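You operate a simulated robot arm through the tools that you are given. There is no shell and no other tool. Be economical: measure what you need, move in short steps, check, and stop when the job is done.

The job below is to be done with a simulated two-armed robot. You get a single attempt, and the scene is never put back.

## Task
Wind a trial ring with a closed seam as the white card says.
Fine: the card's mandrel in the black holder, blue lever at HELD, yellow slider at the card's angle, orange lever ON, then crank the grey handwheel.

The check looks at the end state, three seconds after you hand in, the way a careful person would. Anything else that was tipped, shoved, dropped, spilled or broken makes it a failure.

## Robot
Two 7-joint arms with two-finger parallel grippers on one trunk, on a base that drives. Base frame: it is fixed to the floor where the robot stands at the start and does not move with it; the origin is under the middle of the robot, x ahead of it, y to its left, z up. Lengths are in cm, angles in rad, forces in N, time in s.
The left shoulder is at the start at [6, 14.3, 92.6], the right one opposite. With the tool pointing down near the work surface each hand reaches from about 32 to 74 cm from the robot's upright axis, wherever it stands, measured 20 degrees to its own side. Places, roughly: black holder [60, -80, 100]; blue lever [40, -70, 90]; orange lever [40, -90, 90]. Payload 1.57 kg a hand.
The TCP of each hand is the grasp point between the finger pads, 3 cm short of the fingertips. In the tool frame z runs along the fingers and y along their closing line. Largest opening 11 cm; finger width 2.4, thickness 1.2; the body of the gripper, 4.8 by 11.2 cm, starts 7.8 cm behind the TCP.
Orientation is that of the tool frame in the base frame, as [roll, pitch, yaw] about the fixed x, y, z axes, in that order (R = Rz(yaw) Ry(pitch) Rx(roll)). With the fingers straight down and closing along the base's y, the tool's x points along the base's -x, its y along +y and its z along -z.

## Interface
- The arms move only by the tool step_arm. It takes "left_deltas", "right_deltas" or both (then of equal length, played together; a hand with none holds still); each is a list of rows, each an object (a shift or turn left out is 0, a gripper value left out holds the last) with "xyz": the shift along the base's x, y, z in units of 25 mm (1.0 is 25 mm), a list of three; "rotation": the turn, a rotation vector about the base's x, y, z in units of 8 degrees (1.0 is 8 degrees), a list of three; "claw": the finger opening in cm, from 0 to 11. In form: [{"xyz": [tx, ty, tz], "rotation": [rx, ry, rz], "claw": claw}, ...]. A call has 1 to 12 rows; each row shifts and turns the commanded pose from where the row before left it. A call with a number of a shift or a turn outside -1 to 1 is refused whole. Rows are played at 5 a second. More than 5 cm and 0.15 rad between two rows, or a gripper value outside its range, and nothing of the call is played. Where a pose cannot be reached the arm comes as near as it can. A force on the tool above 40 N (or 10 N above the force at the start of the call, whichever is more), or a blocked arm, ends the call early, and 0.2 s more pass. Each finger travels about 4.5 cm/s and halts on what it meets, pressing with about 38 N; the grip force reading is that of the motor and also rises with nothing between the fingers. The clock runs only during rows and for 0.2 s after the last one: add rows that do not move to give the fingers time. It gives the time, the measured TCP pose, the force on the tool (base axes), the opening and the grip force at its end, in the units of the frame above (readings bear some noise), with the torque about the TCP (base axes, N m) and any sound that the robot's microphone picked up, and new pictures: "show" is both (left out), scene, wrist or none (wrist: the cameras of the hands that moved).
- Cameras (640 x 400 px; columns grow to the right, rows downward): "scene" is now at [3.04, -5.11, 154.04]; the picture's right is [-0.64, -0.77, 0.00], its down [-0.56, 0.47, -0.68] and it looks along [0.52, -0.44, -0.73] (base axes); focal length 217 px, centre (320, 200). "left" rides on the left gripper at [7, -1.6, -14.1] in its tool frame; the picture's right is [0.23, 0.97, 0.00], its down [-0.86, 0.20, -0.48] and it looks along [-0.47, 0.11, 0.88] (tool axes); focal length 222 px, centre (320, 200). "right" rides on the right gripper at [7, 1.6, -14.1] in its tool frame; the picture's right is [-0.23, 0.97, 0.00], its down [-0.86, -0.20, -0.48] and it looks along [-0.47, -0.11, 0.88] (tool axes); focal length 222 px, centre (320, 200). There is no depth. A picture from a camera that has moved, and an enlarged one, comes with that camera's place and axes in the base frame and with its lens.
- slide_trunk(by): slides the trunk up (or, below 0, down) by that many cm; the arms and the scene camera ride with it, the base frame stays. It gives what a move gives, with no picture.
- steer(legs): drives the robot by 1 to 6 legs, each [ahead, left, turn to the left] in cm, cm and rad, along the robot's own axes; the way and the turn of a leg run together, so that a leg with both is an arc; at most 150 cm and 3.142 rad a leg. The arms and the cameras ride along, it lands a little off, and it stops where it bumps. It gives what a move gives, and a new picture of the scene camera.
- pan_tilt(pan, tilt): turns the head with the scene camera to pan (to the left, within 1.501 rad either way) and tilt (down, from -0.506 to 1.204), counted from straight ahead of the robot. It gives what a move gives, and a new picture of the scene camera.
- zoom(camera, box): a new picture of the part [left, top, right, bottom] of that camera's present view, enlarged. The clock stands still meanwhile.
- finish_job(): hands the job in; it is judged then, once.

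Go step by step. Nothing tells you exact positions but the pictures and the camera data: compare them with the known pose of the tool, close in by small moves and look again before you grip or let go. The budget is 120 turns and 260 pictures, counting those below and the enlarged ones. Unless the task says otherwise, let go and move clear before handing in, and close with one line.

The tools are called as name(argument=value, ...) on one line, values as JSON. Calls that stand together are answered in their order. step_arm: Moves the arms, as the interface text tells. Its arguments: {"type":"object","properties":{"left_deltas":{"type":"array","items":{"type":"object","properties":{"xyz":{"type":"array","items":{"type":"number"}},"rotation":{"type":"array","items":{"type":"number"}},"claw":{"type":"number"}}}},"right_deltas":{"type":"array","items":{"type":"object","properties":{"xyz":{"type":"array","items":{"type":"number"}},"rotation":{"type":"array","items":{"type":"number"}},"claw":{"type":"number"}}}},"show":{"type":"string","enum":["both","scene","wrist","none"]}},"required":[]} The other tools are called the same way: slide_trunk (by) slides the trunk up or down; steer (legs) drives the base; pan_tilt (pan, tilt) turns the head that bears the scene camera; zoom (camera, box) takes an enlarged picture of a part of a camera's view; finish_job () hands the job in.

At the start:

```text
clock: 0.0
left_ee_pos: [45.22, -9.14, 99.94]
left_tcp_rot: [3.142, -0.001, -3.141]
left_contact_force: [0.1, 0.1, 0.2]
left_wrist_torque: [-0.04, 0.02, -0.02]
left_grip_width: 10.98
left_grip_force: 0.1
right_ee_pos: [30.35, -44.7, 99.88]
right_tcp_rot: [-3.141, 0.002, 3.141]
right_contact_force: [-0.3, -0.2, -0.5]
right_wrist_torque: [0.01, -0.04, 0.0]
right_grip_width: 11.0
right_grip_force: 0.1
trunk travel left (down, up): [-52.5, 6.5]
robot x, y, heading: [-0.27, 0.11, 0.001]
head pan, tilt: [-0.696, 0.817]
```

scene: 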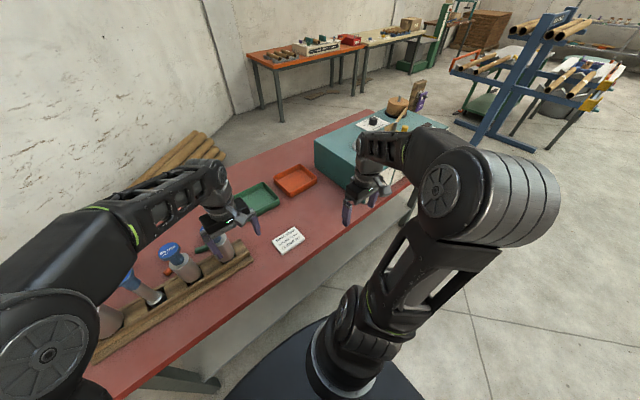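
right: 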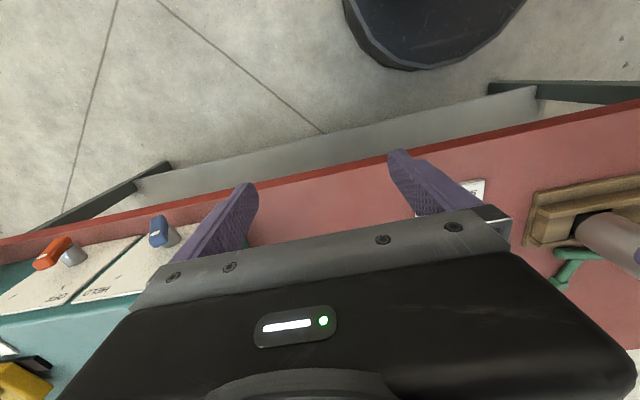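
left: 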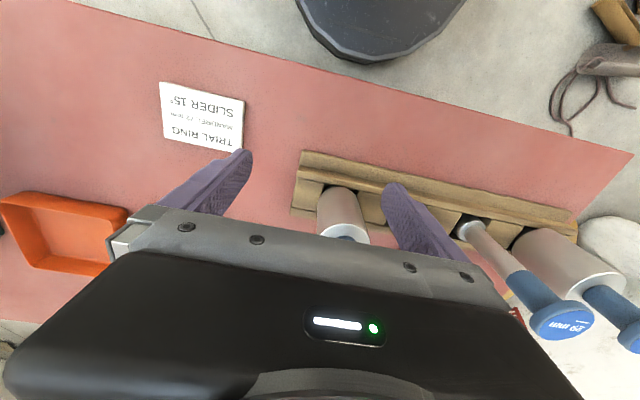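

I see the bench with the card, a rack of mandrels and the teal machine to the right. First I read the card and the mandrel labels.

zoom(camera="left", box=[150, 70, 260, 160])

zoom(camera="scene", box=[80, 200, 320, 350])

zoom(camera="scene", box=[300, 70, 460, 170])

```text
4.44 times, centred on (205, 115) of left
camera zoom: at [38.25, -10.7, 114.07], right [-0.23, 0.97, 0.0], down [0.86, 0.2, 0.48], along [0.47, 0.11, -0.88], focal length 987 px, centre (831, 578)
```

zoom: 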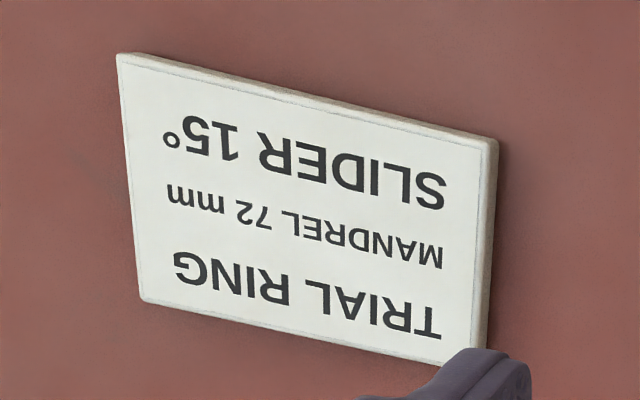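

```text
2.67 times, centred on (200, 275) of scene
camera zoom: at [3.04, -5.11, 154.04], right [-0.64, -0.77, 0.0], down [-0.56, 0.47, -0.68], along [0.52, -0.44, -0.73], focal length 579 px, centre (640, 0)
```

zoom: 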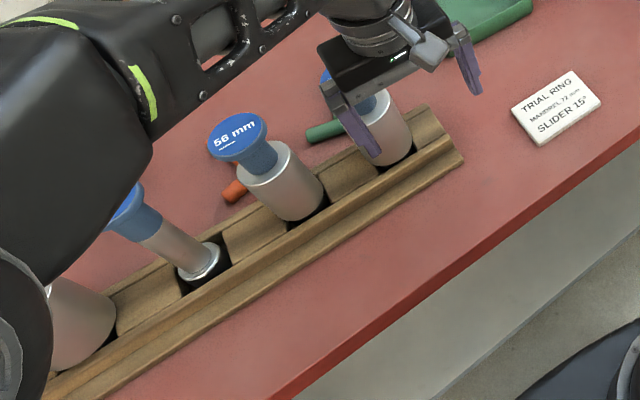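

```text
4.00 times, centred on (380, 120) of scene
camera zoom: at [3.04, -5.11, 154.04], right [-0.64, -0.77, 0.0], down [-0.56, 0.47, -0.68], along [0.52, -0.44, -0.73], focal length 869 px, centre (80, 520)
```

zoom: 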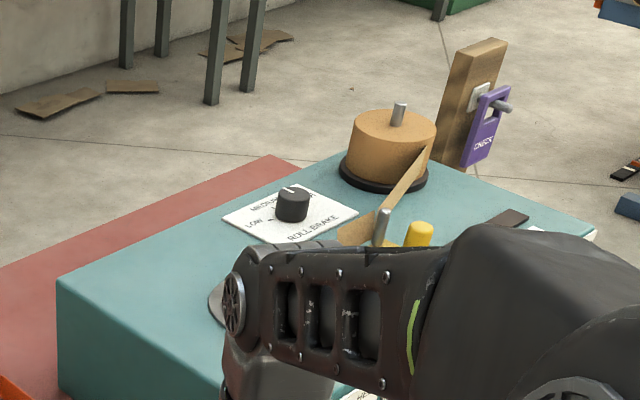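

The card says mandrel 72 mm, slider 15°. I raise and pull both arms back a little to see the rack labels and the machine.

step_arm(left_deltas=[{"xyz": [0, -1, 1]}, {"xyz": [0, -1, 1]}, {"xyz": [0, -1, 1]}, {"xyz": [0, 0, 1]}], right_deltas=[{"xyz": [-0.5, 1, 1]}, {"xyz": [-0.5, 1, 1]}, {"xyz": [-0.5, 0, 1]}, {"xyz": [0, 0, 1]}], show="wrist")

pan_tilt(pan=0.0, tilt=0.95)

pan_tilt(pan=-0.9, tilt=0.6)

```text
clock: 1.0
left_ee_pos: [45.27, -15.05, 105.71]
left_tcp_rot: [-3.141, -0.001, 3.141]
left_contact_force: [-0.5, 0.6, 0.6]
left_wrist_torque: [0.02, 0.0, 0.03]
left_grip_width: 10.99
left_grip_force: 0.1
left hand out of reach, approached as far as the arm can: row 3, 4
right_ee_pos: [26.57, -39.76, 110.11]
right_tcp_rot: [3.141, -0.001, 3.141]
right_contact_force: [-1.0, -0.4, -0.2]
right_wrist_torque: [-0.01, -0.01, 0.03]
right_grip_width: 11.02
right_grip_force: 0.1
trunk travel left (down, up): [-52.5, 6.5]
robot x, y, heading: [0.15, -0.24, -0.0]
head pan, tilt: [-0.696, 0.817]
camera right: at [19.62, -38.02, 124.25], right [0.23, 0.97, 0.0], down [0.86, -0.2, 0.48], along [0.47, -0.11, -0.88], focal length 222 px, centre (320, 200)
camera left: at [38.31, -16.59, 119.89], right [-0.23, 0.97, 0.0], down [0.86, 0.2, 0.48], along [0.47, 0.11, -0.88], focal length 222 px, centre (320, 200)
```

right: 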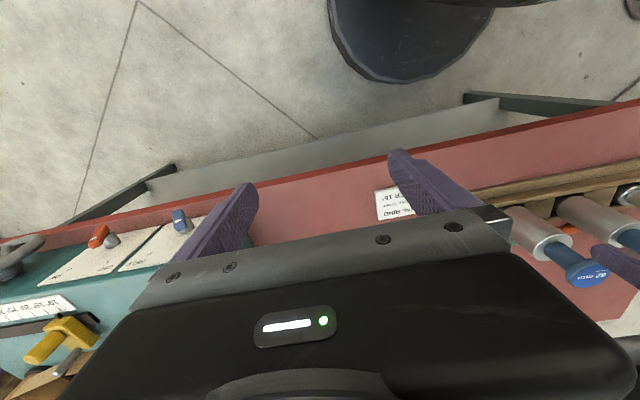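
left: 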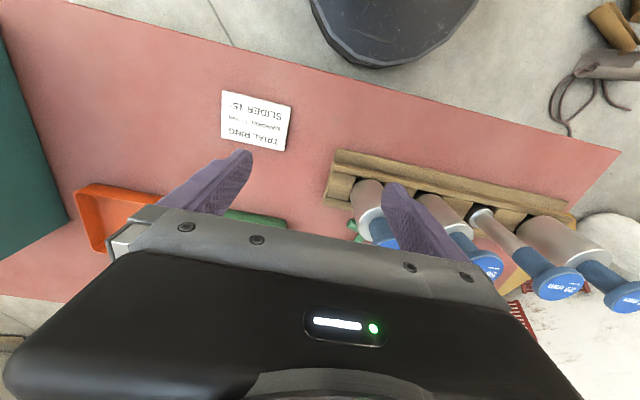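

```text
clock: 2.1
left_ee_pos: [45.26, -14.93, 105.82]
left_tcp_rot: [3.141, 0.0, -3.141]
left_contact_force: [0.7, 0.7, -0.7]
left_wrist_torque: [-0.04, 0.0, 0.01]
left_grip_width: 10.99
left_grip_force: 0.1
right_ee_pos: [26.48, -39.62, 109.97]
right_tcp_rot: [-3.141, 0.0, -3.141]
right_contact_force: [0.0, 0.6, 0.1]
right_wrist_torque: [0.0, -0.05, 0.01]
right_grip_width: 10.98
right_grip_force: 0.0
trunk travel left (down, up): [-52.5, 6.5]
robot x, y, heading: [0.0, -0.19, -0.002]
head pan, tilt: [0.0, 0.949]
camera scene: at [4.19, 0.0, 153.04], right [0.0, -1.0, 0.0], down [-0.81, 0.0, -0.58], along [0.58, 0.0, -0.81], focal length 217 px, centre (320, 200)
```

scene: 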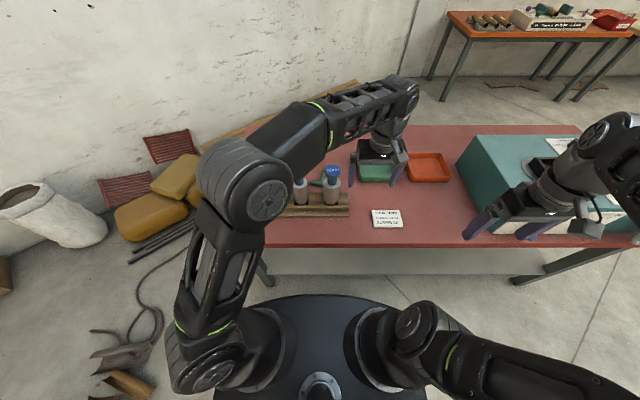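

```text
clock: 3.3
left_ee_pos: [45.3, -14.95, 105.88]
left_tcp_rot: [3.141, -0.001, 3.14]
left_contact_force: [-0.3, 0.0, 0.0]
left_wrist_torque: [-0.02, 0.02, 0.0]
left_grip_width: 11.02
left_grip_force: 0.0
right_ee_pos: [26.6, -39.62, 109.92]
right_tcp_rot: [-3.141, 0.0, -3.14]
right_contact_force: [0.6, -0.5, -0.2]
right_wrist_torque: [0.01, 0.01, 0.01]
right_grip_width: 11.02
right_grip_force: 0.1
trunk travel left (down, up): [-52.5, 6.5]
robot x, y, heading: [-0.02, -0.03, -0.001]
head pan, tilt: [-0.901, 0.6]
camera scene: at [2.41, -6.91, 155.88], right [-0.78, -0.62, 0.0], down [-0.35, 0.44, -0.82], along [0.51, -0.65, -0.57], focal length 217 px, centre (320, 200)
```

scene: 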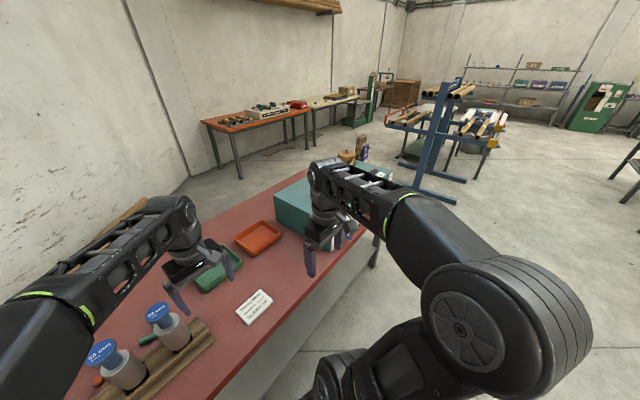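

I zoom into the mandrel labels.

zoom(camera="left", box=[350, 170, 640, 350])

zoom(camera="scene", box=[60, 270, 220, 370])

zoom(camera="right", box=[0, 200, 200, 400])

```text
2.21 times, centred on (495, 260) of left
camera zoom: at [38.32, -16.55, 119.89], right [-0.23, 0.97, 0.0], down [0.86, 0.2, 0.48], along [0.47, 0.11, -0.88], focal length 490 px, centre (-66, 68)
```

zoom: 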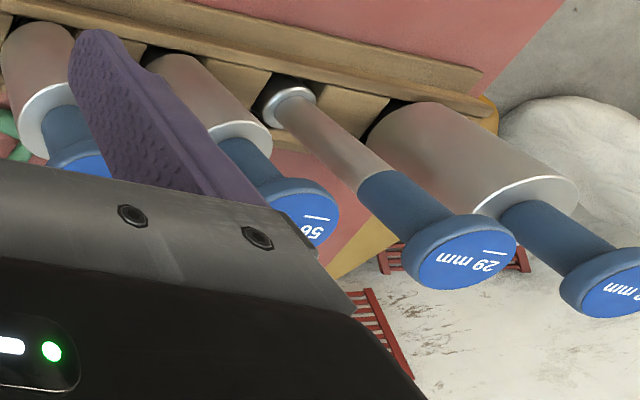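

```text
4.00 times, centred on (140, 320) of scene
camera zoom: at [2.41, -6.91, 155.88], right [-0.78, -0.62, 0.0], down [-0.35, 0.44, -0.82], along [0.51, -0.65, -0.57], focal length 869 px, centre (1040, -280)
```

zoom: 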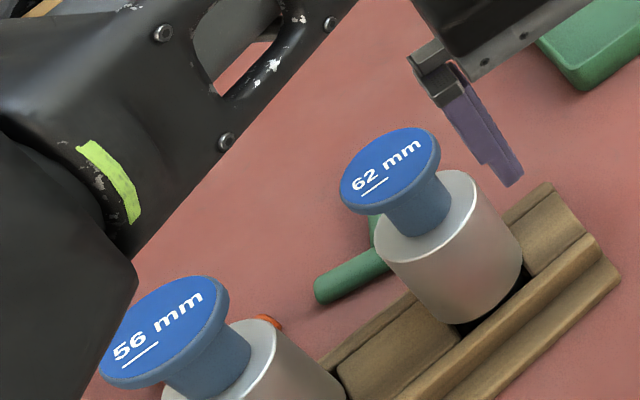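

```text
2.00 times, centred on (100, 300) of right
camera zoom: at [19.64, -38.02, 124.2], right [0.23, 0.97, 0.0], down [0.86, -0.2, 0.48], along [0.47, -0.11, -0.88], focal length 444 px, centre (760, 0)
```

zoom: 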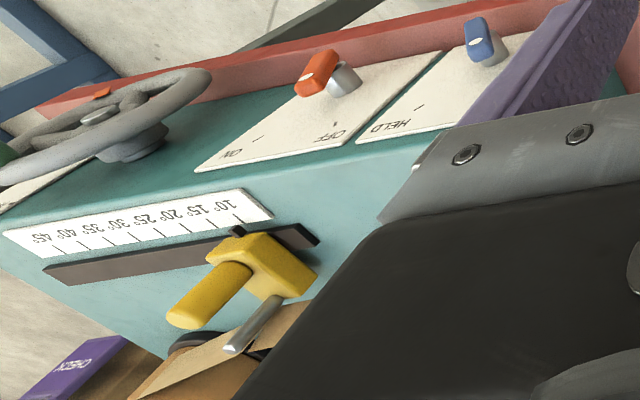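

The remaining one should be the 72 mm at the far left (about [54, 30]). I move the left hand over there, staying high, and look.

step_arm(left_deltas=[{"xyz": [-0.5, 1, 1]}, {"xyz": [-0.5, 1, 1]}, {"xyz": [-0.5, 1, 1]}, {"xyz": [-0.5, 1, 0]}, {"xyz": [-0.5, 1, 0]}, {"xyz": [0, 1, 0]}, {"xyz": [0, 1, 0]}, {"xyz": [0, 1, 0]}, {"xyz": [0, 1, 0]}, {"xyz": [0, 1, 0]}, {"xyz": [0, 1, 0]}, {"xyz": [0, 1, 0]}], show="wrist")

pan_tilt(pan=0.3, tilt=0.8)

```text
clock: 5.9
left_ee_pos: [41.73, 9.28, 107.61]
left_tcp_rot: [-3.141, -0.001, 3.14]
left_contact_force: [0.3, 0.3, -0.2]
left_wrist_torque: [-0.03, 0.0, 0.0]
left_grip_width: 11.01
left_grip_force: 0.1
left hand out of reach, approached as far as the arm can: row 1, 2, 3
right_ee_pos: [26.68, -39.54, 110.0]
right_tcp_rot: [-3.14, -0.001, -3.141]
right_contact_force: [-0.4, 0.2, 0.0]
right_wrist_torque: [-0.02, 0.02, 0.0]
right_grip_width: 11.01
right_grip_force: 0.1
trunk travel left (down, up): [-52.5, 6.5]
robot x, y, heading: [0.1, 0.08, -0.001]
head pan, tilt: [-0.901, 0.6]
camera left: at [34.8, 7.67, 121.64], right [-0.23, 0.97, 0.0], down [0.86, 0.2, 0.48], along [0.47, 0.11, -0.88], focal length 222 px, centre (320, 200)
```

left: 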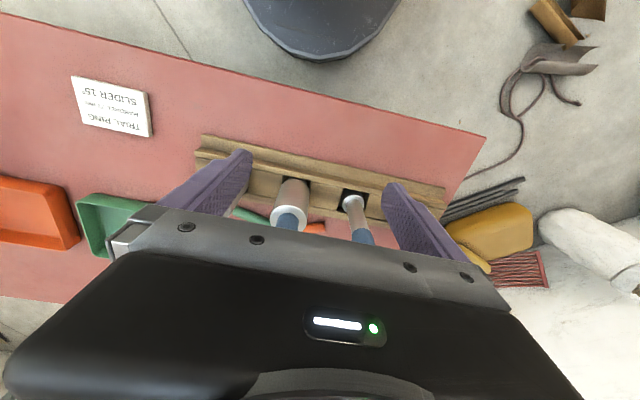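

```text
clock: 7.3
left_ee_pos: [41.84, 9.18, 107.55]
left_tcp_rot: [-3.142, -0.001, -3.141]
left_contact_force: [0.5, 0.4, 0.6]
left_wrist_torque: [0.0, 0.01, 0.01]
left_grip_width: 11.0
left_grip_force: 0.1
right_ee_pos: [26.53, -39.63, 109.95]
right_tcp_rot: [-3.141, -0.001, -3.141]
right_contact_force: [0.0, 0.7, 0.5]
right_wrist_torque: [0.0, -0.03, 0.0]
right_grip_width: 10.99
right_grip_force: 0.0
trunk travel left (down, up): [-52.5, 6.5]
robot x, y, heading: [-0.35, -0.09, 0.005]
head pan, tilt: [0.3, 0.799]
camera scene: at [4.63, 2.39, 154.19], right [0.29, -0.96, 0.0], down [-0.69, -0.21, -0.7], along [0.67, 0.21, -0.72], focal length 217 px, centre (320, 200)
```

scene: 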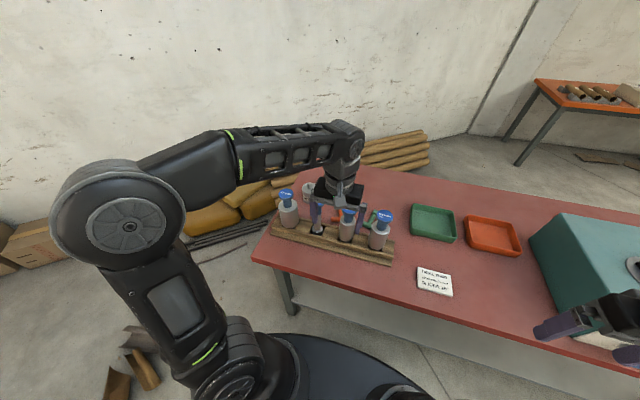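

zoom(camera="scene", box=[250, 160, 410, 260])

```text
4.00 times, centred on (330, 210) of scene
camera zoom: at [4.63, 2.39, 154.19], right [0.29, -0.96, 0.0], down [-0.69, -0.21, -0.7], along [0.67, 0.21, -0.72], focal length 869 px, centre (280, 160)
```

zoom: 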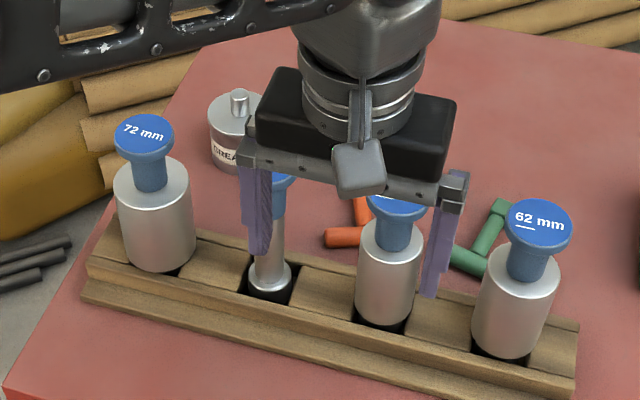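

The far-left one is 72 mm, knob centre about [54, 30.3, 101]. I move the open left hand above it.

step_arm(left_deltas=[{"xyz": [0.5, 0.85, 0]}, {"xyz": [0.5, 0.85, 0]}, {"xyz": [0.5, 0.85, 0]}, {"xyz": [0.5, 0.85, 0]}, {"xyz": [0.5, 0.84, 0]}, {"xyz": [0.5, 0.84, 0]}, {"xyz": [0.5, 0.84, 0]}, {"xyz": [0.5, 0.84, 0]}, {"xyz": [0.5, 0.84, 0]}, {"xyz": [0.38, 0.84, 0]}, {}])

zoom(camera="scene", box=[220, 140, 380, 240])

```text
clock: 9.7
left_ee_pos: [54.08, 30.36, 107.49]
left_tcp_rot: [3.141, 0.0, -3.141]
left_contact_force: [0.9, 0.3, 0.0]
left_wrist_torque: [0.05, -0.02, 0.02]
left_grip_width: 11.01
left_grip_force: 0.0
right_ee_pos: [26.5, -39.67, 110.01]
right_tcp_rot: [-3.141, -0.001, 3.141]
right_contact_force: [-0.2, 0.9, -1.1]
right_wrist_torque: [0.03, 0.0, 0.01]
right_grip_width: 11.01
right_grip_force: 0.0
trunk travel left (down, up): [-52.5, 6.5]
robot x, y, heading: [-0.24, -0.1, -0.002]
head pan, tilt: [0.3, 0.799]
camera scene: at [4.61, 2.39, 154.19], right [0.3, -0.96, 0.0], down [-0.68, -0.21, -0.7], along [0.67, 0.21, -0.72], focal length 217 px, centre (320, 200)
camera left: at [47.11, 28.77, 121.67], right [-0.23, 0.97, 0.0], down [0.86, 0.2, 0.48], along [0.47, 0.11, -0.88], focal length 222 px, centre (320, 200)
```

scene: 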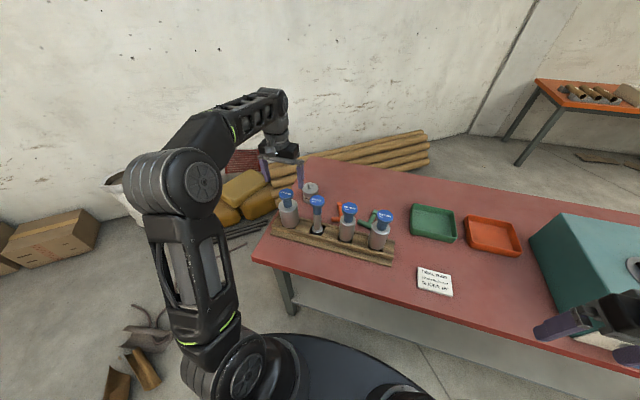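
left: 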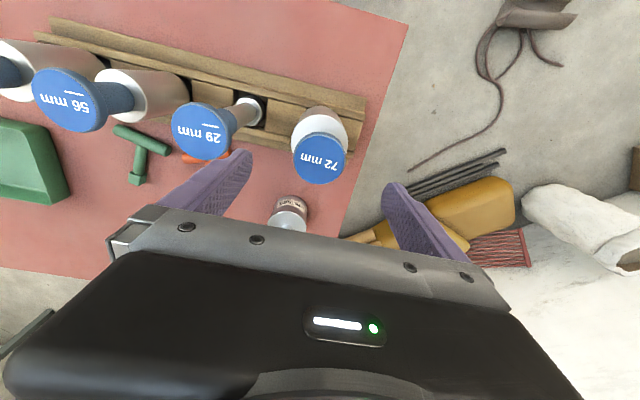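

```text
4.00 times, centred on (300, 190) of scene
camera zoom: at [4.61, 2.39, 154.19], right [0.3, -0.96, 0.0], down [-0.68, -0.21, -0.7], along [0.67, 0.21, -0.72], focal length 869 px, centre (400, 240)
```

zoom: 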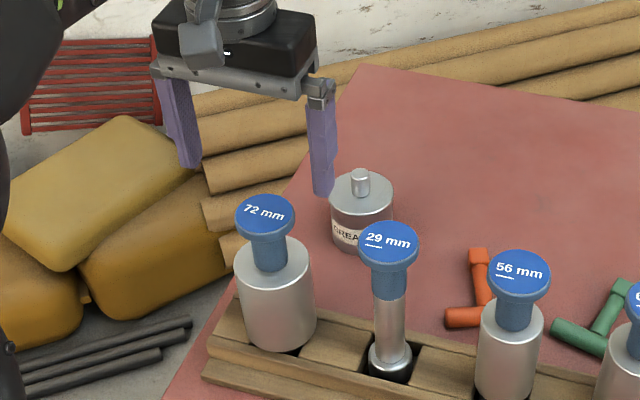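

Knob refined to [53.5, 30.3, 101.3]; I descend around it.

step_arm(left_deltas=[{"xyz": [-0.22, -0.04, 0]}, {"xyz": [0, 0, -0.7]}, {"xyz": [0, 0, -0.7]}, {"xyz": [0, 0, -0.6]}, {"xyz": [0, 0, -0.6]}, {"xyz": [0, 0, -0.5]}, {}])

zoom(camera="scene", box=[220, 140, 380, 240])

```text
clock: 11.3
left_ee_pos: [53.53, 30.32, 99.77]
left_tcp_rot: [-3.14, 0.001, 3.141]
left_contact_force: [0.4, 0.5, -0.5]
left_wrist_torque: [0.03, 0.02, 0.0]
left_grip_width: 11.01
left_grip_force: 0.0
right_ee_pos: [26.56, -39.72, 110.04]
right_tcp_rot: [-3.14, 0.001, -3.141]
right_contact_force: [0.9, -0.7, -0.8]
right_wrist_torque: [0.0, 0.01, 0.01]
right_grip_width: 10.98
right_grip_force: 0.2
trunk travel left (down, up): [-52.5, 6.5]
robot x, y, heading: [0.35, -0.01, -0.005]
head pan, tilt: [0.3, 0.799]
camera scene: at [4.62, 2.4, 154.19], right [0.3, -0.96, 0.0], down [-0.68, -0.21, -0.7], along [0.67, 0.21, -0.72], focal length 217 px, centre (320, 200)
camera left: at [46.53, 28.61, 113.87], right [-0.23, 0.97, 0.0], down [0.85, 0.2, 0.48], along [0.47, 0.11, -0.88], focal length 222 px, centre (320, 200)
```

scene: 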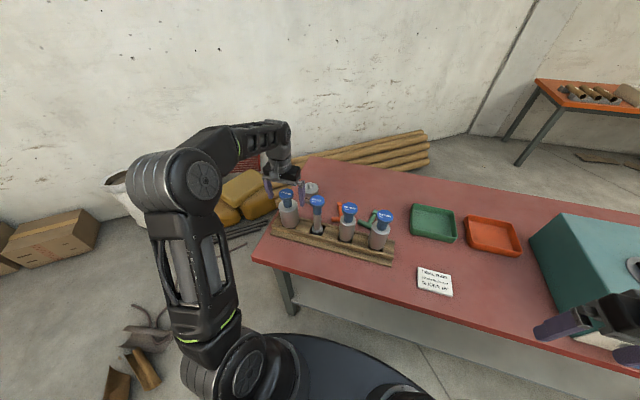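
left: 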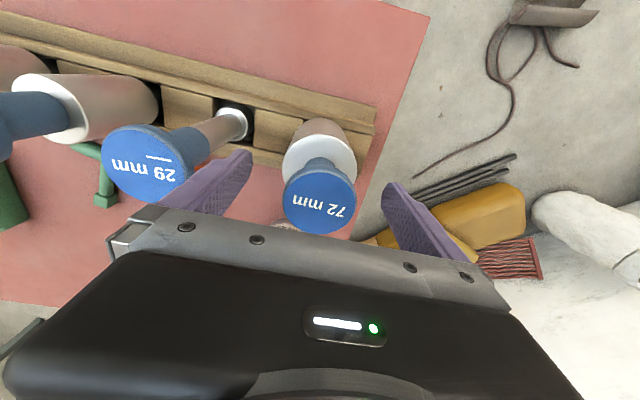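

```text
4.00 times, centred on (300, 190) of scene
camera zoom: at [4.62, 2.4, 154.19], right [0.3, -0.96, 0.0], down [-0.68, -0.21, -0.7], along [0.67, 0.21, -0.72], focal length 869 px, centre (400, 240)
```

zoom: 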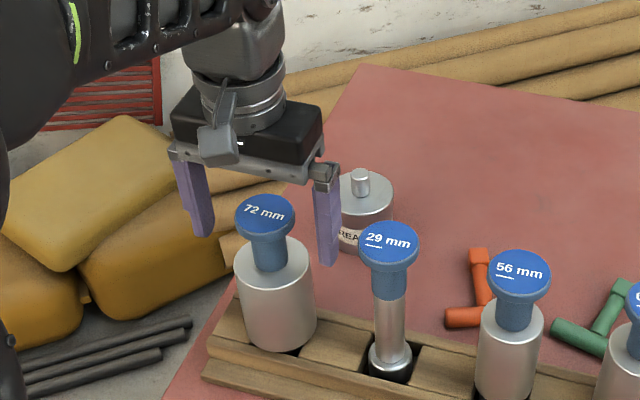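

Projection check: the TCP lies at the knob in both views, so the fingers do straddle it. I nudge slightly and close.

step_arm(left_deltas=[{"xyz": [0.1, 0, -0.2]}, {"claw": 4.5}, {"claw": 4.5}, {"claw": 4.5}, {"claw": 4.5}, {"claw": 4.5}, {"claw": 4.5}, {"claw": 4.5}, {"claw": 4.5}], show="wrist")

zoom(camera="scene", box=[220, 140, 380, 240])

```text
clock: 13.3
left_ee_pos: [53.79, 30.14, 99.42]
left_tcp_rot: [3.141, 0.0, -3.141]
left_contact_force: [-0.8, 0.6, 0.0]
left_wrist_torque: [0.05, -0.01, 0.0]
left_grip_width: 5.36
left_grip_force: 38.2
right_ee_pos: [26.54, -39.66, 109.98]
right_tcp_rot: [3.14, -0.001, -3.141]
right_contact_force: [0.4, -0.2, -0.2]
right_wrist_torque: [-0.03, 0.0, 0.01]
right_grip_width: 11.02
right_grip_force: 0.0
trunk travel left (down, up): [-52.5, 6.5]
robot x, y, heading: [0.05, -0.31, -0.0]
head pan, tilt: [0.3, 0.799]
camera left: at [46.78, 28.63, 113.4], right [-0.23, 0.97, 0.0], down [0.86, 0.2, 0.48], along [0.47, 0.11, -0.88], focal length 222 px, centre (320, 200)
```

left: 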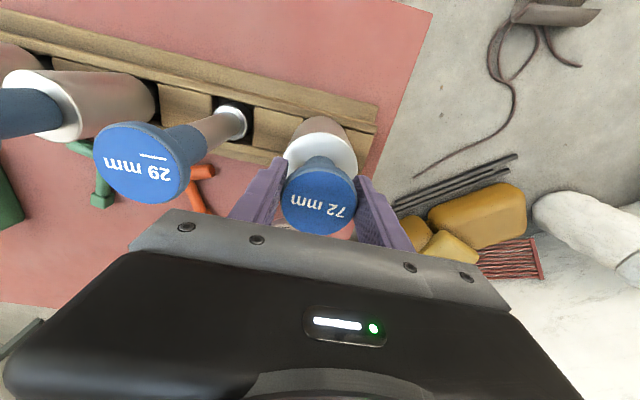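

```text
4.00 times, centred on (300, 190) of scene
camera zoom: at [4.63, 2.42, 154.19], right [0.3, -0.96, 0.0], down [-0.68, -0.21, -0.7], along [0.67, 0.21, -0.72], focal length 869 px, centre (400, 240)
```

zoom: 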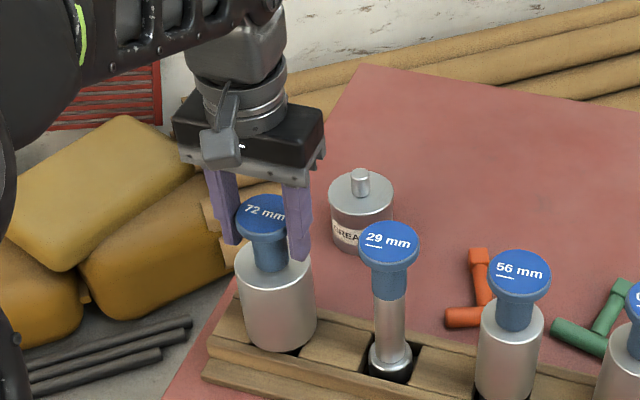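

Gripped at 5.36 cm. I lift it slowly and look.

step_arm(left_deltas=[{"xyz": [0, 0, 0.4]}, {"xyz": [0, 0, 0.6]}, {"xyz": [0, 0, 0.8]}, {"xyz": [0, 0, 0.8]}, {"xyz": [0, 0, 0.8]}, {"xyz": [0, 0, 0.8]}, {}])

```text
clock: 14.9
left_ee_pos: [53.78, 30.1, 107.85]
left_tcp_rot: [-3.141, 0.0, 3.141]
left_contact_force: [-0.3, 0.1, -3.5]
left_wrist_torque: [-0.01, 0.04, -0.02]
left_grip_width: 5.33
left_grip_force: 37.8
left hand out of reach, approached as far as the arm can: row 6
right_ee_pos: [26.52, -39.65, 110.09]
right_tcp_rot: [-3.141, 0.001, -3.141]
right_contact_force: [0.5, 0.3, 1.1]
right_wrist_torque: [-0.02, 0.0, 0.01]
right_grip_width: 10.99
right_grip_force: 0.1
trunk travel left (down, up): [-52.5, 6.5]
robot x, y, heading: [0.01, -0.06, 0.002]
head pan, tilt: [0.3, 0.799]
camera scene: at [4.65, 2.41, 154.19], right [0.3, -0.96, 0.0], down [-0.69, -0.21, -0.7], along [0.67, 0.21, -0.72], focal length 217 px, centre (320, 200)
camera left: at [46.79, 28.63, 121.9], right [-0.23, 0.97, 0.0], down [0.86, 0.2, 0.48], along [0.47, 0.11, -0.88], focal length 222 px, centre (320, 200)
```

scene: 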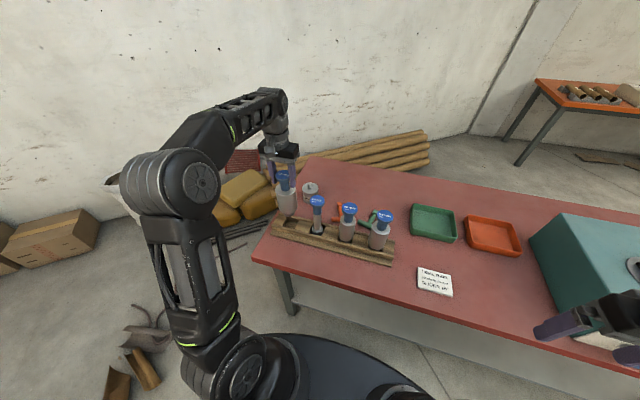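
left: 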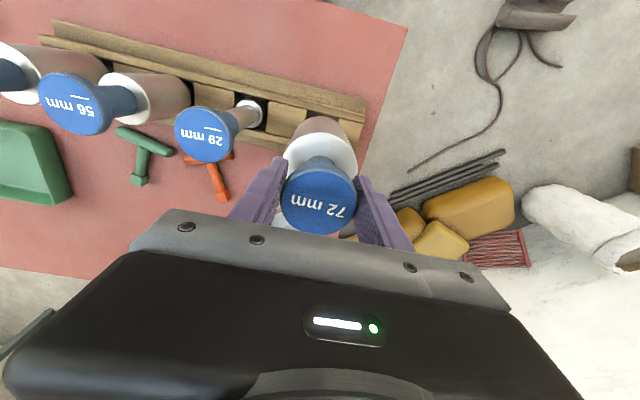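

Mandrel is out and light (3.5 N). I draw it back toward the robot, then raise it, with the trunk up too.

step_arm(left_deltas=[{"xyz": [-0.8, 0, 0]}, {"xyz": [-0.8, 0, 0.2]}, {"xyz": [-0.8, 0, 0.4]}, {"xyz": [-0.8, 0, 0.6]}, {"xyz": [-0.8, 0, 0.6]}, {"xyz": [-0.8, 0, 0.8]}, {"xyz": [-0.8, 0, 0.8]}, {"xyz": [0, 0, 0.8]}, {"xyz": [0, 0, 0.8]}, {"xyz": [0, 0, 0.8]}, {"xyz": [0, 0, 0.6]}, {}], show="wrist")

slide_trunk(by=6.4)

pan_tilt(pan=-0.6, tilt=0.7)

```text
clock: 17.5
left_ee_pos: [44.26, 28.58, 112.09]
left_tcp_rot: [-3.141, 0.003, -3.139]
left_contact_force: [0.8, 0.1, -4.8]
left_wrist_torque: [0.01, 0.02, 0.03]
left_grip_width: 5.34
left_grip_force: 38.4
left hand out of reach, approached as far as the arm can: row 4, 5, 6, 7, 8, 9, 10, 11
right_ee_pos: [26.6, -39.63, 109.96]
right_tcp_rot: [-3.141, 0.002, -3.141]
right_contact_force: [0.0, 0.1, 0.1]
right_wrist_torque: [0.0, 0.01, 0.0]
right_grip_width: 11.02
right_grip_force: 0.0
trunk travel left (down, up): [-52.5, 6.5]
robot x, y, heading: [-0.15, 0.1, 0.003]
head pan, tilt: [0.3, 0.799]
camera left: at [37.29, 27.02, 126.19], right [-0.23, 0.97, 0.0], down [0.85, 0.2, 0.48], along [0.47, 0.11, -0.88], focal length 222 px, centre (320, 200)
```

left: 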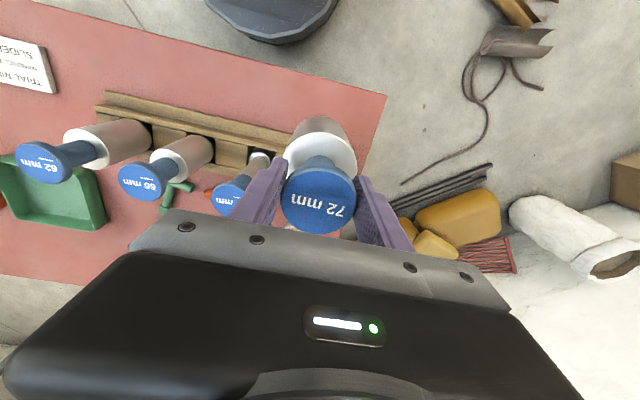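

```text
clock: 18.5
left_ee_pos: [44.32, 28.58, 118.51]
left_tcp_rot: [-3.141, 0.003, -3.141]
left_contact_force: [0.0, -0.5, -3.9]
left_wrist_torque: [-0.02, 0.04, -0.02]
left_grip_width: 5.36
left_grip_force: 38.0
right_ee_pos: [26.71, -39.64, 116.45]
right_tcp_rot: [-3.141, 0.0, 3.141]
right_contact_force: [-1.0, -0.1, 0.4]
right_wrist_torque: [0.02, 0.01, 0.03]
right_grip_width: 11.0
right_grip_force: 0.0
trunk travel left (down, up): [-58.9, 0.1]
robot x, y, heading: [0.22, 0.3, -0.0]
head pan, tilt: [0.3, 0.799]
```

```text
clock: 19.7
left_ee_pos: [44.28, 28.63, 118.43]
left_tcp_rot: [-3.141, 0.001, -3.141]
left_contact_force: [-0.4, -0.1, -3.7]
left_wrist_torque: [0.02, 0.04, 0.0]
left_grip_width: 5.36
left_grip_force: 37.8
right_ee_pos: [26.49, -39.58, 116.47]
right_tcp_rot: [3.141, 0.0, -3.141]
right_contact_force: [-0.3, -0.3, -0.7]
right_wrist_torque: [-0.02, 0.0, 0.0]
right_grip_width: 11.01
right_grip_force: 0.2
trunk travel left (down, up): [-58.9, 0.1]
robot x, y, heading: [-0.4, -0.45, -0.002]
head pan, tilt: [-0.6, 0.7]
camera scene: at [3.96, -4.75, 161.41], right [-0.56, -0.83, 0.0], down [-0.53, 0.36, -0.76], along [0.63, -0.43, -0.64], focal length 217 px, centre (320, 200)
```

scene: 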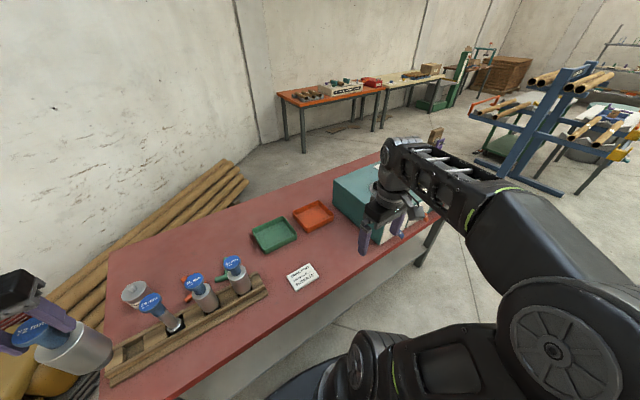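

I bring the mandrel in closer and higher before driving.

step_arm(left_deltas=[{"xyz": [-0.6, -0.6, 0]}, {"xyz": [-0.6, -0.6, 0]}, {"xyz": [-0.6, -0.6, 0]}, {"xyz": [-0.4, 0, 0.5]}, {"xyz": [0, 0, 0.8]}, {"xyz": [0, 0, 0.8]}, {"xyz": [0, 0, 0.8]}, {}], show="scene")

```text
clock: 21.5
left_ee_pos: [39.33, 24.12, 118.97]
left_tcp_rot: [3.139, 0.002, 3.14]
left_contact_force: [0.3, 0.8, -3.2]
left_wrist_torque: [0.0, 0.01, -0.02]
left_grip_width: 5.34
left_grip_force: 37.8
left hand out of reach, approached as far as the arm can: row 4, 5, 6, 7
right_ee_pos: [26.51, -39.63, 116.46]
right_tcp_rot: [3.141, -0.002, -3.141]
right_contact_force: [1.0, 0.1, 0.0]
right_wrist_torque: [0.0, 0.0, 0.02]
right_grip_width: 11.0
right_grip_force: 0.1
trunk travel left (down, up): [-58.9, 0.1]
robot x, y, heading: [-0.12, 0.21, 0.0]
head pan, tilt: [-0.6, 0.7]
camera scene: at [3.95, -4.74, 161.42], right [-0.56, -0.83, 0.0], down [-0.53, 0.36, -0.76], along [0.63, -0.43, -0.64], focal length 217 px, centre (320, 200)
```

scene: 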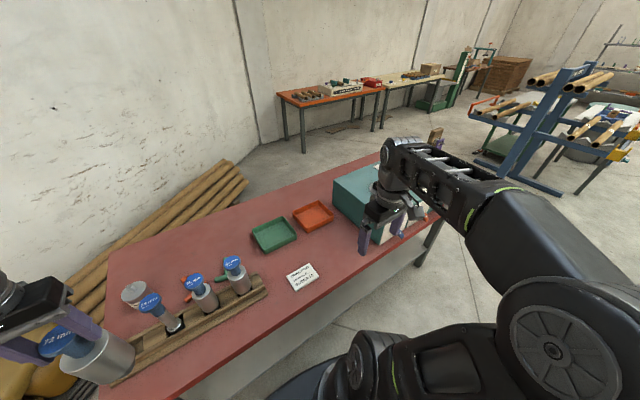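

Enough clearance (bottom ≈ 101). I drive right in two legs and look at the machine.

steer(legs=[[0, -50, 0]])

pan_tilt(pan=-0.45, tilt=0.85)

```text
clock: 24.4
left_ee_pos: [39.41, -25.8, 119.0]
left_tcp_rot: [3.139, 0.002, 3.138]
left_contact_force: [-0.4, 0.0, -4.8]
left_wrist_torque: [0.02, 0.03, -0.01]
left_grip_width: 5.35
left_grip_force: 37.8
right_ee_pos: [26.31, -89.4, 116.36]
right_tcp_rot: [3.139, 0.0, 3.138]
right_contact_force: [0.9, 0.1, -0.1]
right_wrist_torque: [0.05, 0.01, -0.02]
right_grip_width: 11.02
right_grip_force: 0.1
trunk travel left (down, up): [-58.9, 0.1]
robot x, y, heading: [-0.24, -49.51, -0.005]
head pan, tilt: [-0.6, 0.7]
camera scene: at [3.85, -54.48, 161.41], right [-0.57, -0.82, 0.0], down [-0.53, 0.37, -0.76], along [0.63, -0.43, -0.64], focal length 217 px, centre (320, 200)
```

scene: 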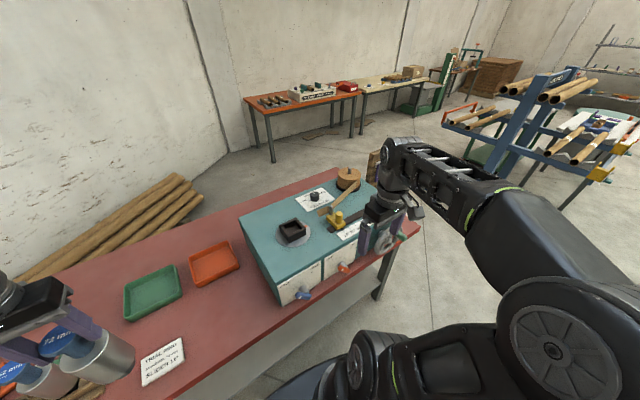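

```text
clock: 25.1
left_ee_pos: [39.28, -25.51, 118.93]
left_tcp_rot: [3.141, 0.002, 3.14]
left_contact_force: [-0.7, 0.3, -3.4]
left_wrist_torque: [0.0, -0.01, 0.01]
left_grip_width: 5.34
left_grip_force: 38.2
right_ee_pos: [26.3, -89.32, 116.39]
right_tcp_rot: [-3.141, 0.0, 3.138]
right_contact_force: [-0.1, 0.2, 0.4]
right_wrist_torque: [-0.02, -0.02, 0.01]
right_grip_width: 10.99
right_grip_force: 0.0
trunk travel left (down, up): [-58.9, 0.1]
robot x, y, heading: [0.31, -49.68, 0.003]
head pan, tilt: [-0.45, 0.85]
camera scene: at [3.89, -52.98, 160.19], right [-0.44, -0.9, 0.0], down [-0.68, 0.33, -0.66], along [0.59, -0.29, -0.75], focal length 217 px, centre (320, 200)
```

scene: 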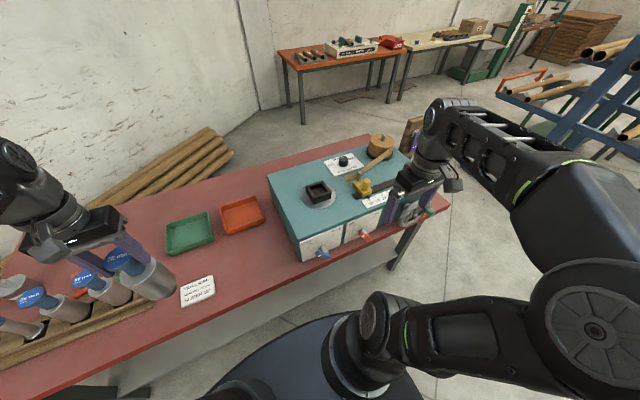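

zoom(camera="scene", box=[250, 120, 442, 270])

zoom(camera="right", box=[0, 0, 640, 400])

```text
2.67 times, centred on (346, 195) of scene
camera zoom: at [3.89, -52.98, 160.19], right [-0.44, -0.9, 0.0], down [-0.68, 0.33, -0.66], along [0.59, -0.29, -0.75], focal length 579 px, centre (251, 213)
```

zoom: 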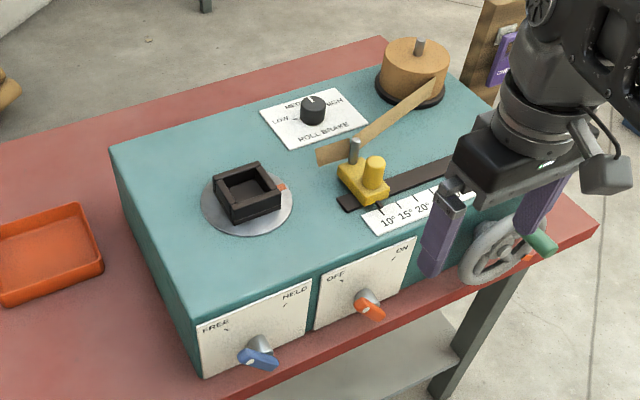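

```text
1.00 times, centred on (320, 200) of right (not enlarged: the box is as wide or as high as the picture)
camera zoom: at [19.45, -87.66, 130.63], right [0.23, 0.97, 0.0], down [0.85, -0.2, 0.48], along [0.47, -0.11, -0.88], focal length 222 px, centre (320, 200)
```

zoom: 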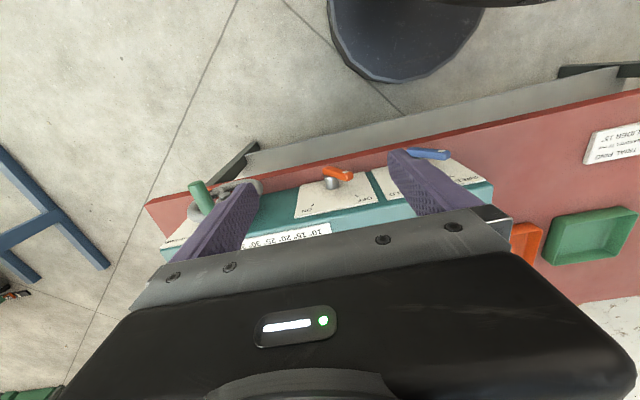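

The holder is a black square socket at about [52, -76, ~103] on the machine top (z≈99). I need to know how high this arm can lift, so I test raising in different spots here.

step_arm(left_deltas=[{"xyz": [0.5, -0.8, 0]}, {"xyz": [0.5, -0.8, 0]}, {"xyz": [0.5, -0.8, 0]}, {"xyz": [0.5, -0.8, 0]}, {"xyz": [0, 0, 0.5]}, {"xyz": [0, 0, 0.5]}, {"xyz": [0, 0, 0.5]}, {"xyz": [0, 0, 0.5]}, {}], show="none")

step_arm(left_deltas=[{"xyz": [0.8, 0, 0]}, {"xyz": [0, 0, 0.3]}, {"xyz": [0, 0, 0.3]}, {"xyz": [0, 0, 0.5]}, {}], show="none")

```text
clock: 27.1
left_ee_pos: [43.16, -31.6, 119.08]
left_tcp_rot: [-3.141, 0.013, 3.138]
left_contact_force: [0.3, 0.6, -4.4]
left_wrist_torque: [-0.02, 0.0, -0.02]
left_grip_width: 5.37
left_grip_force: 37.9
left hand out of reach, approached as far as the arm can: row 4, 5, 6, 7, 8
right_ee_pos: [26.34, -89.26, 116.42]
right_tcp_rot: [-3.141, -0.001, 3.139]
right_contact_force: [0.2, -0.2, -0.3]
right_wrist_torque: [0.02, 0.02, 0.0]
right_grip_width: 10.99
right_grip_force: 0.0
trunk travel left (down, up): [-58.9, 0.1]
robot x, y, heading: [-0.27, -49.15, -0.003]
head pan, tilt: [-0.45, 0.85]
```

```text
clock: 28.3
left_ee_pos: [43.12, -31.57, 119.14]
left_tcp_rot: [-3.141, 0.012, 3.136]
left_contact_force: [0.5, -0.7, -4.3]
left_wrist_torque: [0.02, 0.0, 0.01]
left_grip_width: 5.35
left_grip_force: 38.2
left hand out of reach, approached as far as the arm can: row 1, 2, 3, 4
right_ee_pos: [26.35, -89.34, 116.5]
right_tcp_rot: [3.141, -0.001, 3.138]
right_contact_force: [-0.2, -0.5, 0.8]
right_wrist_torque: [-0.01, -0.01, 0.01]
right_grip_width: 11.0
right_grip_force: 0.1
trunk travel left (down, up): [-58.9, 0.1]
robot x, y, heading: [-0.41, -49.5, -0.004]
head pan, tilt: [-0.45, 0.85]
```

Tool-down height tops out at ~119, too low to clear the socket. I'll set the mandrel on the bare bench, re-grip its knob with the hand pitched forward, which allows a higher lift.

step_arm(left_deltas=[{"xyz": [0, -0.5, -1]}, {"xyz": [0.5, -0.8, -1]}, {"xyz": [0.5, -0.8, -1]}, {"xyz": [0.5, -0.8, -0.5]}, {"xyz": [0.5, -0.86, 0]}, {"xyz": [0.3, 0, -0.8]}, {"xyz": [0, 0, -0.8]}, {}])

pan_tilt(pan=0.2, tilt=0.85)

```text
clock: 30.1
left_ee_pos: [48.93, -40.96, 106.39]
left_tcp_rot: [3.141, -0.001, 3.14]
left_contact_force: [-0.9, 0.1, -4.4]
left_wrist_torque: [-0.03, 0.06, 0.0]
left_grip_width: 5.35
left_grip_force: 37.6
right_ee_pos: [26.34, -89.41, 116.45]
right_tcp_rot: [-3.141, 0.0, 3.138]
right_contact_force: [0.3, 0.5, -0.7]
right_wrist_torque: [-0.01, -0.02, 0.01]
right_grip_width: 10.98
right_grip_force: 0.0
trunk travel left (down, up): [-58.9, 0.1]
robot x, y, heading: [-0.14, -49.74, -0.005]
head pan, tilt: [-0.45, 0.85]
camera scene: at [3.89, -53.0, 160.19], right [-0.44, -0.9, 0.0], down [-0.68, 0.33, -0.66], along [0.59, -0.29, -0.75], focal length 217 px, centre (320, 200)
camera left: at [41.93, -42.55, 120.45], right [-0.22, 0.97, 0.0], down [0.86, 0.2, 0.48], along [0.47, 0.11, -0.88], focal length 222 px, centre (320, 200)
```

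scene: 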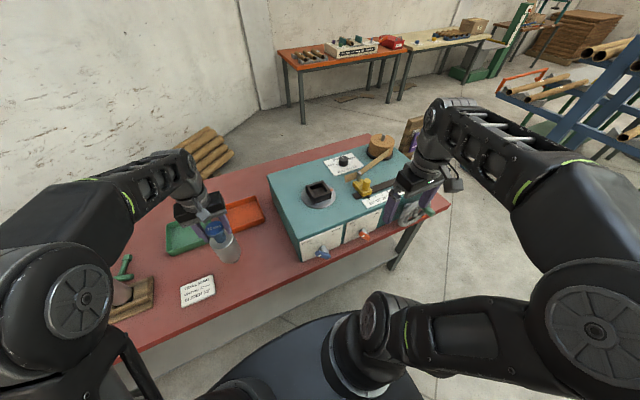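
left: 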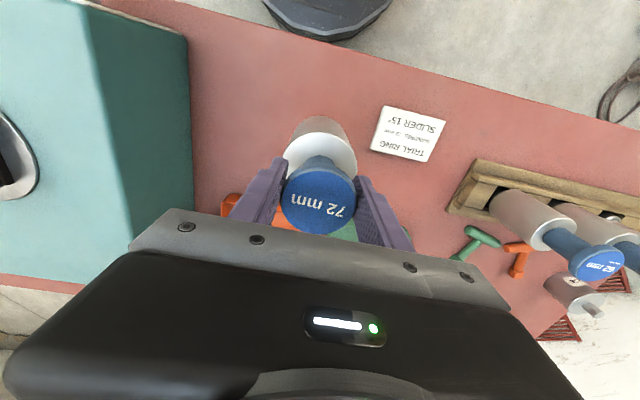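

```text
clock: 31.1
left_ee_pos: [48.97, -41.0, 106.48]
left_tcp_rot: [3.14, 0.002, 3.139]
left_contact_force: [0.0, -0.6, -4.2]
left_wrist_torque: [0.0, 0.02, 0.03]
left_grip_width: 5.34
left_grip_force: 38.2
right_ee_pos: [26.36, -89.34, 116.38]
right_tcp_rot: [-3.141, 0.0, 3.137]
right_contact_force: [0.4, -0.7, 0.3]
right_wrist_torque: [-0.02, 0.0, -0.01]
right_grip_width: 10.98
right_grip_force: 0.1
trunk travel left (down, up): [-58.9, 0.1]
robot x, y, heading: [0.08, -49.66, 0.0]
head pan, tilt: [0.201, 0.85]
camera scene: at [4.54, -48.06, 160.19], right [0.2, -0.98, 0.0], down [-0.74, -0.15, -0.66], along [0.65, 0.13, -0.75], focal length 217 px, centre (320, 200)
```

scene: 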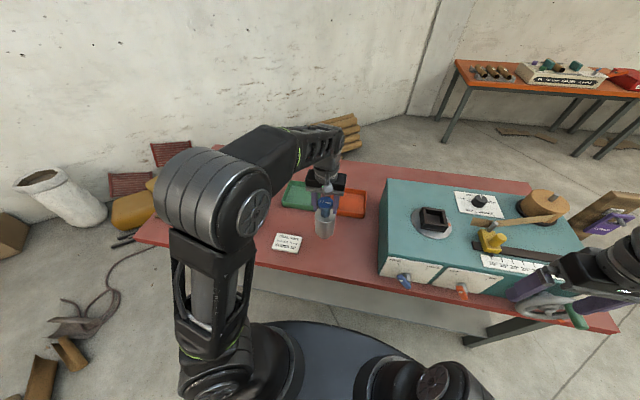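

step_arm(left_deltas=[{"xyz": [0, 0, -0.8]}, {"xyz": [0, 0, -0.6]}, {"xyz": [0, 0, -0.6]}, {"xyz": [0, 0, -0.4]}, {"xyz": [0, 0, -0.3]}, {"xyz": [0, 0, -0.2]}], show="none")

zoom(camera="scene", box=[250, 150, 410, 250])

```text
clock: 32.5
left_ee_pos: [48.86, -40.99, 99.14]
left_tcp_rot: [3.14, 0.002, 3.137]
left_contact_force: [0.0, -0.7, -3.5]
left_wrist_torque: [0.02, 0.0, 0.0]
left_grip_width: 5.37
left_grip_force: 38.2
right_ee_pos: [26.44, -89.3, 116.49]
right_tcp_rot: [-3.141, -0.001, 3.14]
right_contact_force: [0.1, 0.1, -0.1]
right_wrist_torque: [-0.01, 0.01, 0.02]
right_grip_width: 10.97
right_grip_force: 0.0
trunk travel left (down, up): [-58.9, 0.1]
robot x, y, heading: [-0.55, -50.05, -0.002]
head pan, tilt: [0.201, 0.85]
```

```text
4.00 times, centred on (330, 200) of scene
camera zoom: at [4.54, -48.05, 160.19], right [0.2, -0.98, 0.0], down [-0.74, -0.15, -0.66], along [0.65, 0.13, -0.75], focal length 869 px, centre (280, 200)
```

zoom: 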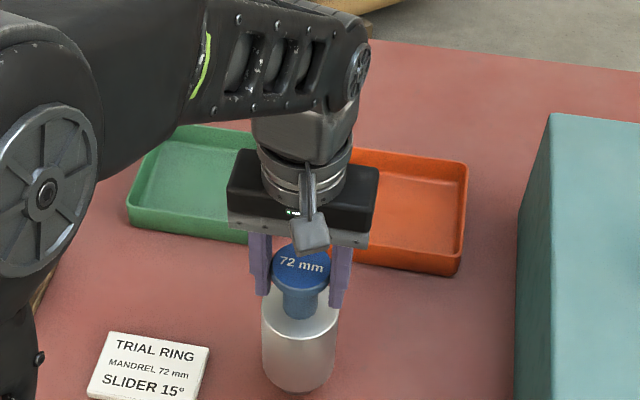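

step_arm(left_deltas=[{"xyz": [0, 0, -0.2]}, {"xyz": [0, 0, -0.2]}, {"xyz": [0, 0, -0.2]}], show="none")

step_arm(left_deltas=[{"xyz": [0, 0, -0.12]}, {"xyz": [0, 0, -0.12]}, {"xyz": [0, 0, -0.12]}, {}], show="none")

```text
clock: 33.4
left_ee_pos: [48.91, -40.95, 97.83]
left_tcp_rot: [3.141, 0.008, 3.139]
left_contact_force: [-1.8, 3.0, 25.8]
left_wrist_torque: [0.12, -0.24, 0.12]
left_grip_width: 5.37
left_grip_force: 37.4
right_ee_pos: [26.13, -89.29, 116.49]
right_tcp_rot: [-3.141, 0.002, 3.138]
right_contact_force: [0.9, 0.9, 0.4]
right_wrist_torque: [-0.03, 0.02, 0.03]
right_grip_width: 10.98
right_grip_force: 0.1
trunk travel left (down, up): [-58.9, 0.1]
robot x, y, heading: [0.13, -49.24, -0.005]
head pan, tilt: [0.201, 0.85]
```

```text
clock: 34.4
left_ee_pos: [48.81, -41.01, 96.83]
left_tcp_rot: [-3.141, 0.004, 3.138]
left_contact_force: [-0.6, 2.6, 20.7]
left_wrist_torque: [-0.07, 0.03, 0.03]
left_grip_width: 5.33
left_grip_force: 38.2
right_ee_pos: [26.4, -89.34, 116.5]
right_tcp_rot: [-3.141, 0.002, 3.139]
right_contact_force: [-0.3, -0.6, -0.4]
right_wrist_torque: [-0.02, 0.02, 0.04]
right_grip_width: 10.98
right_grip_force: 0.0
trunk travel left (down, up): [-58.9, 0.1]
robot x, y, heading: [0.05, -49.55, 0.0]
head pan, tilt: [0.201, 0.85]
```

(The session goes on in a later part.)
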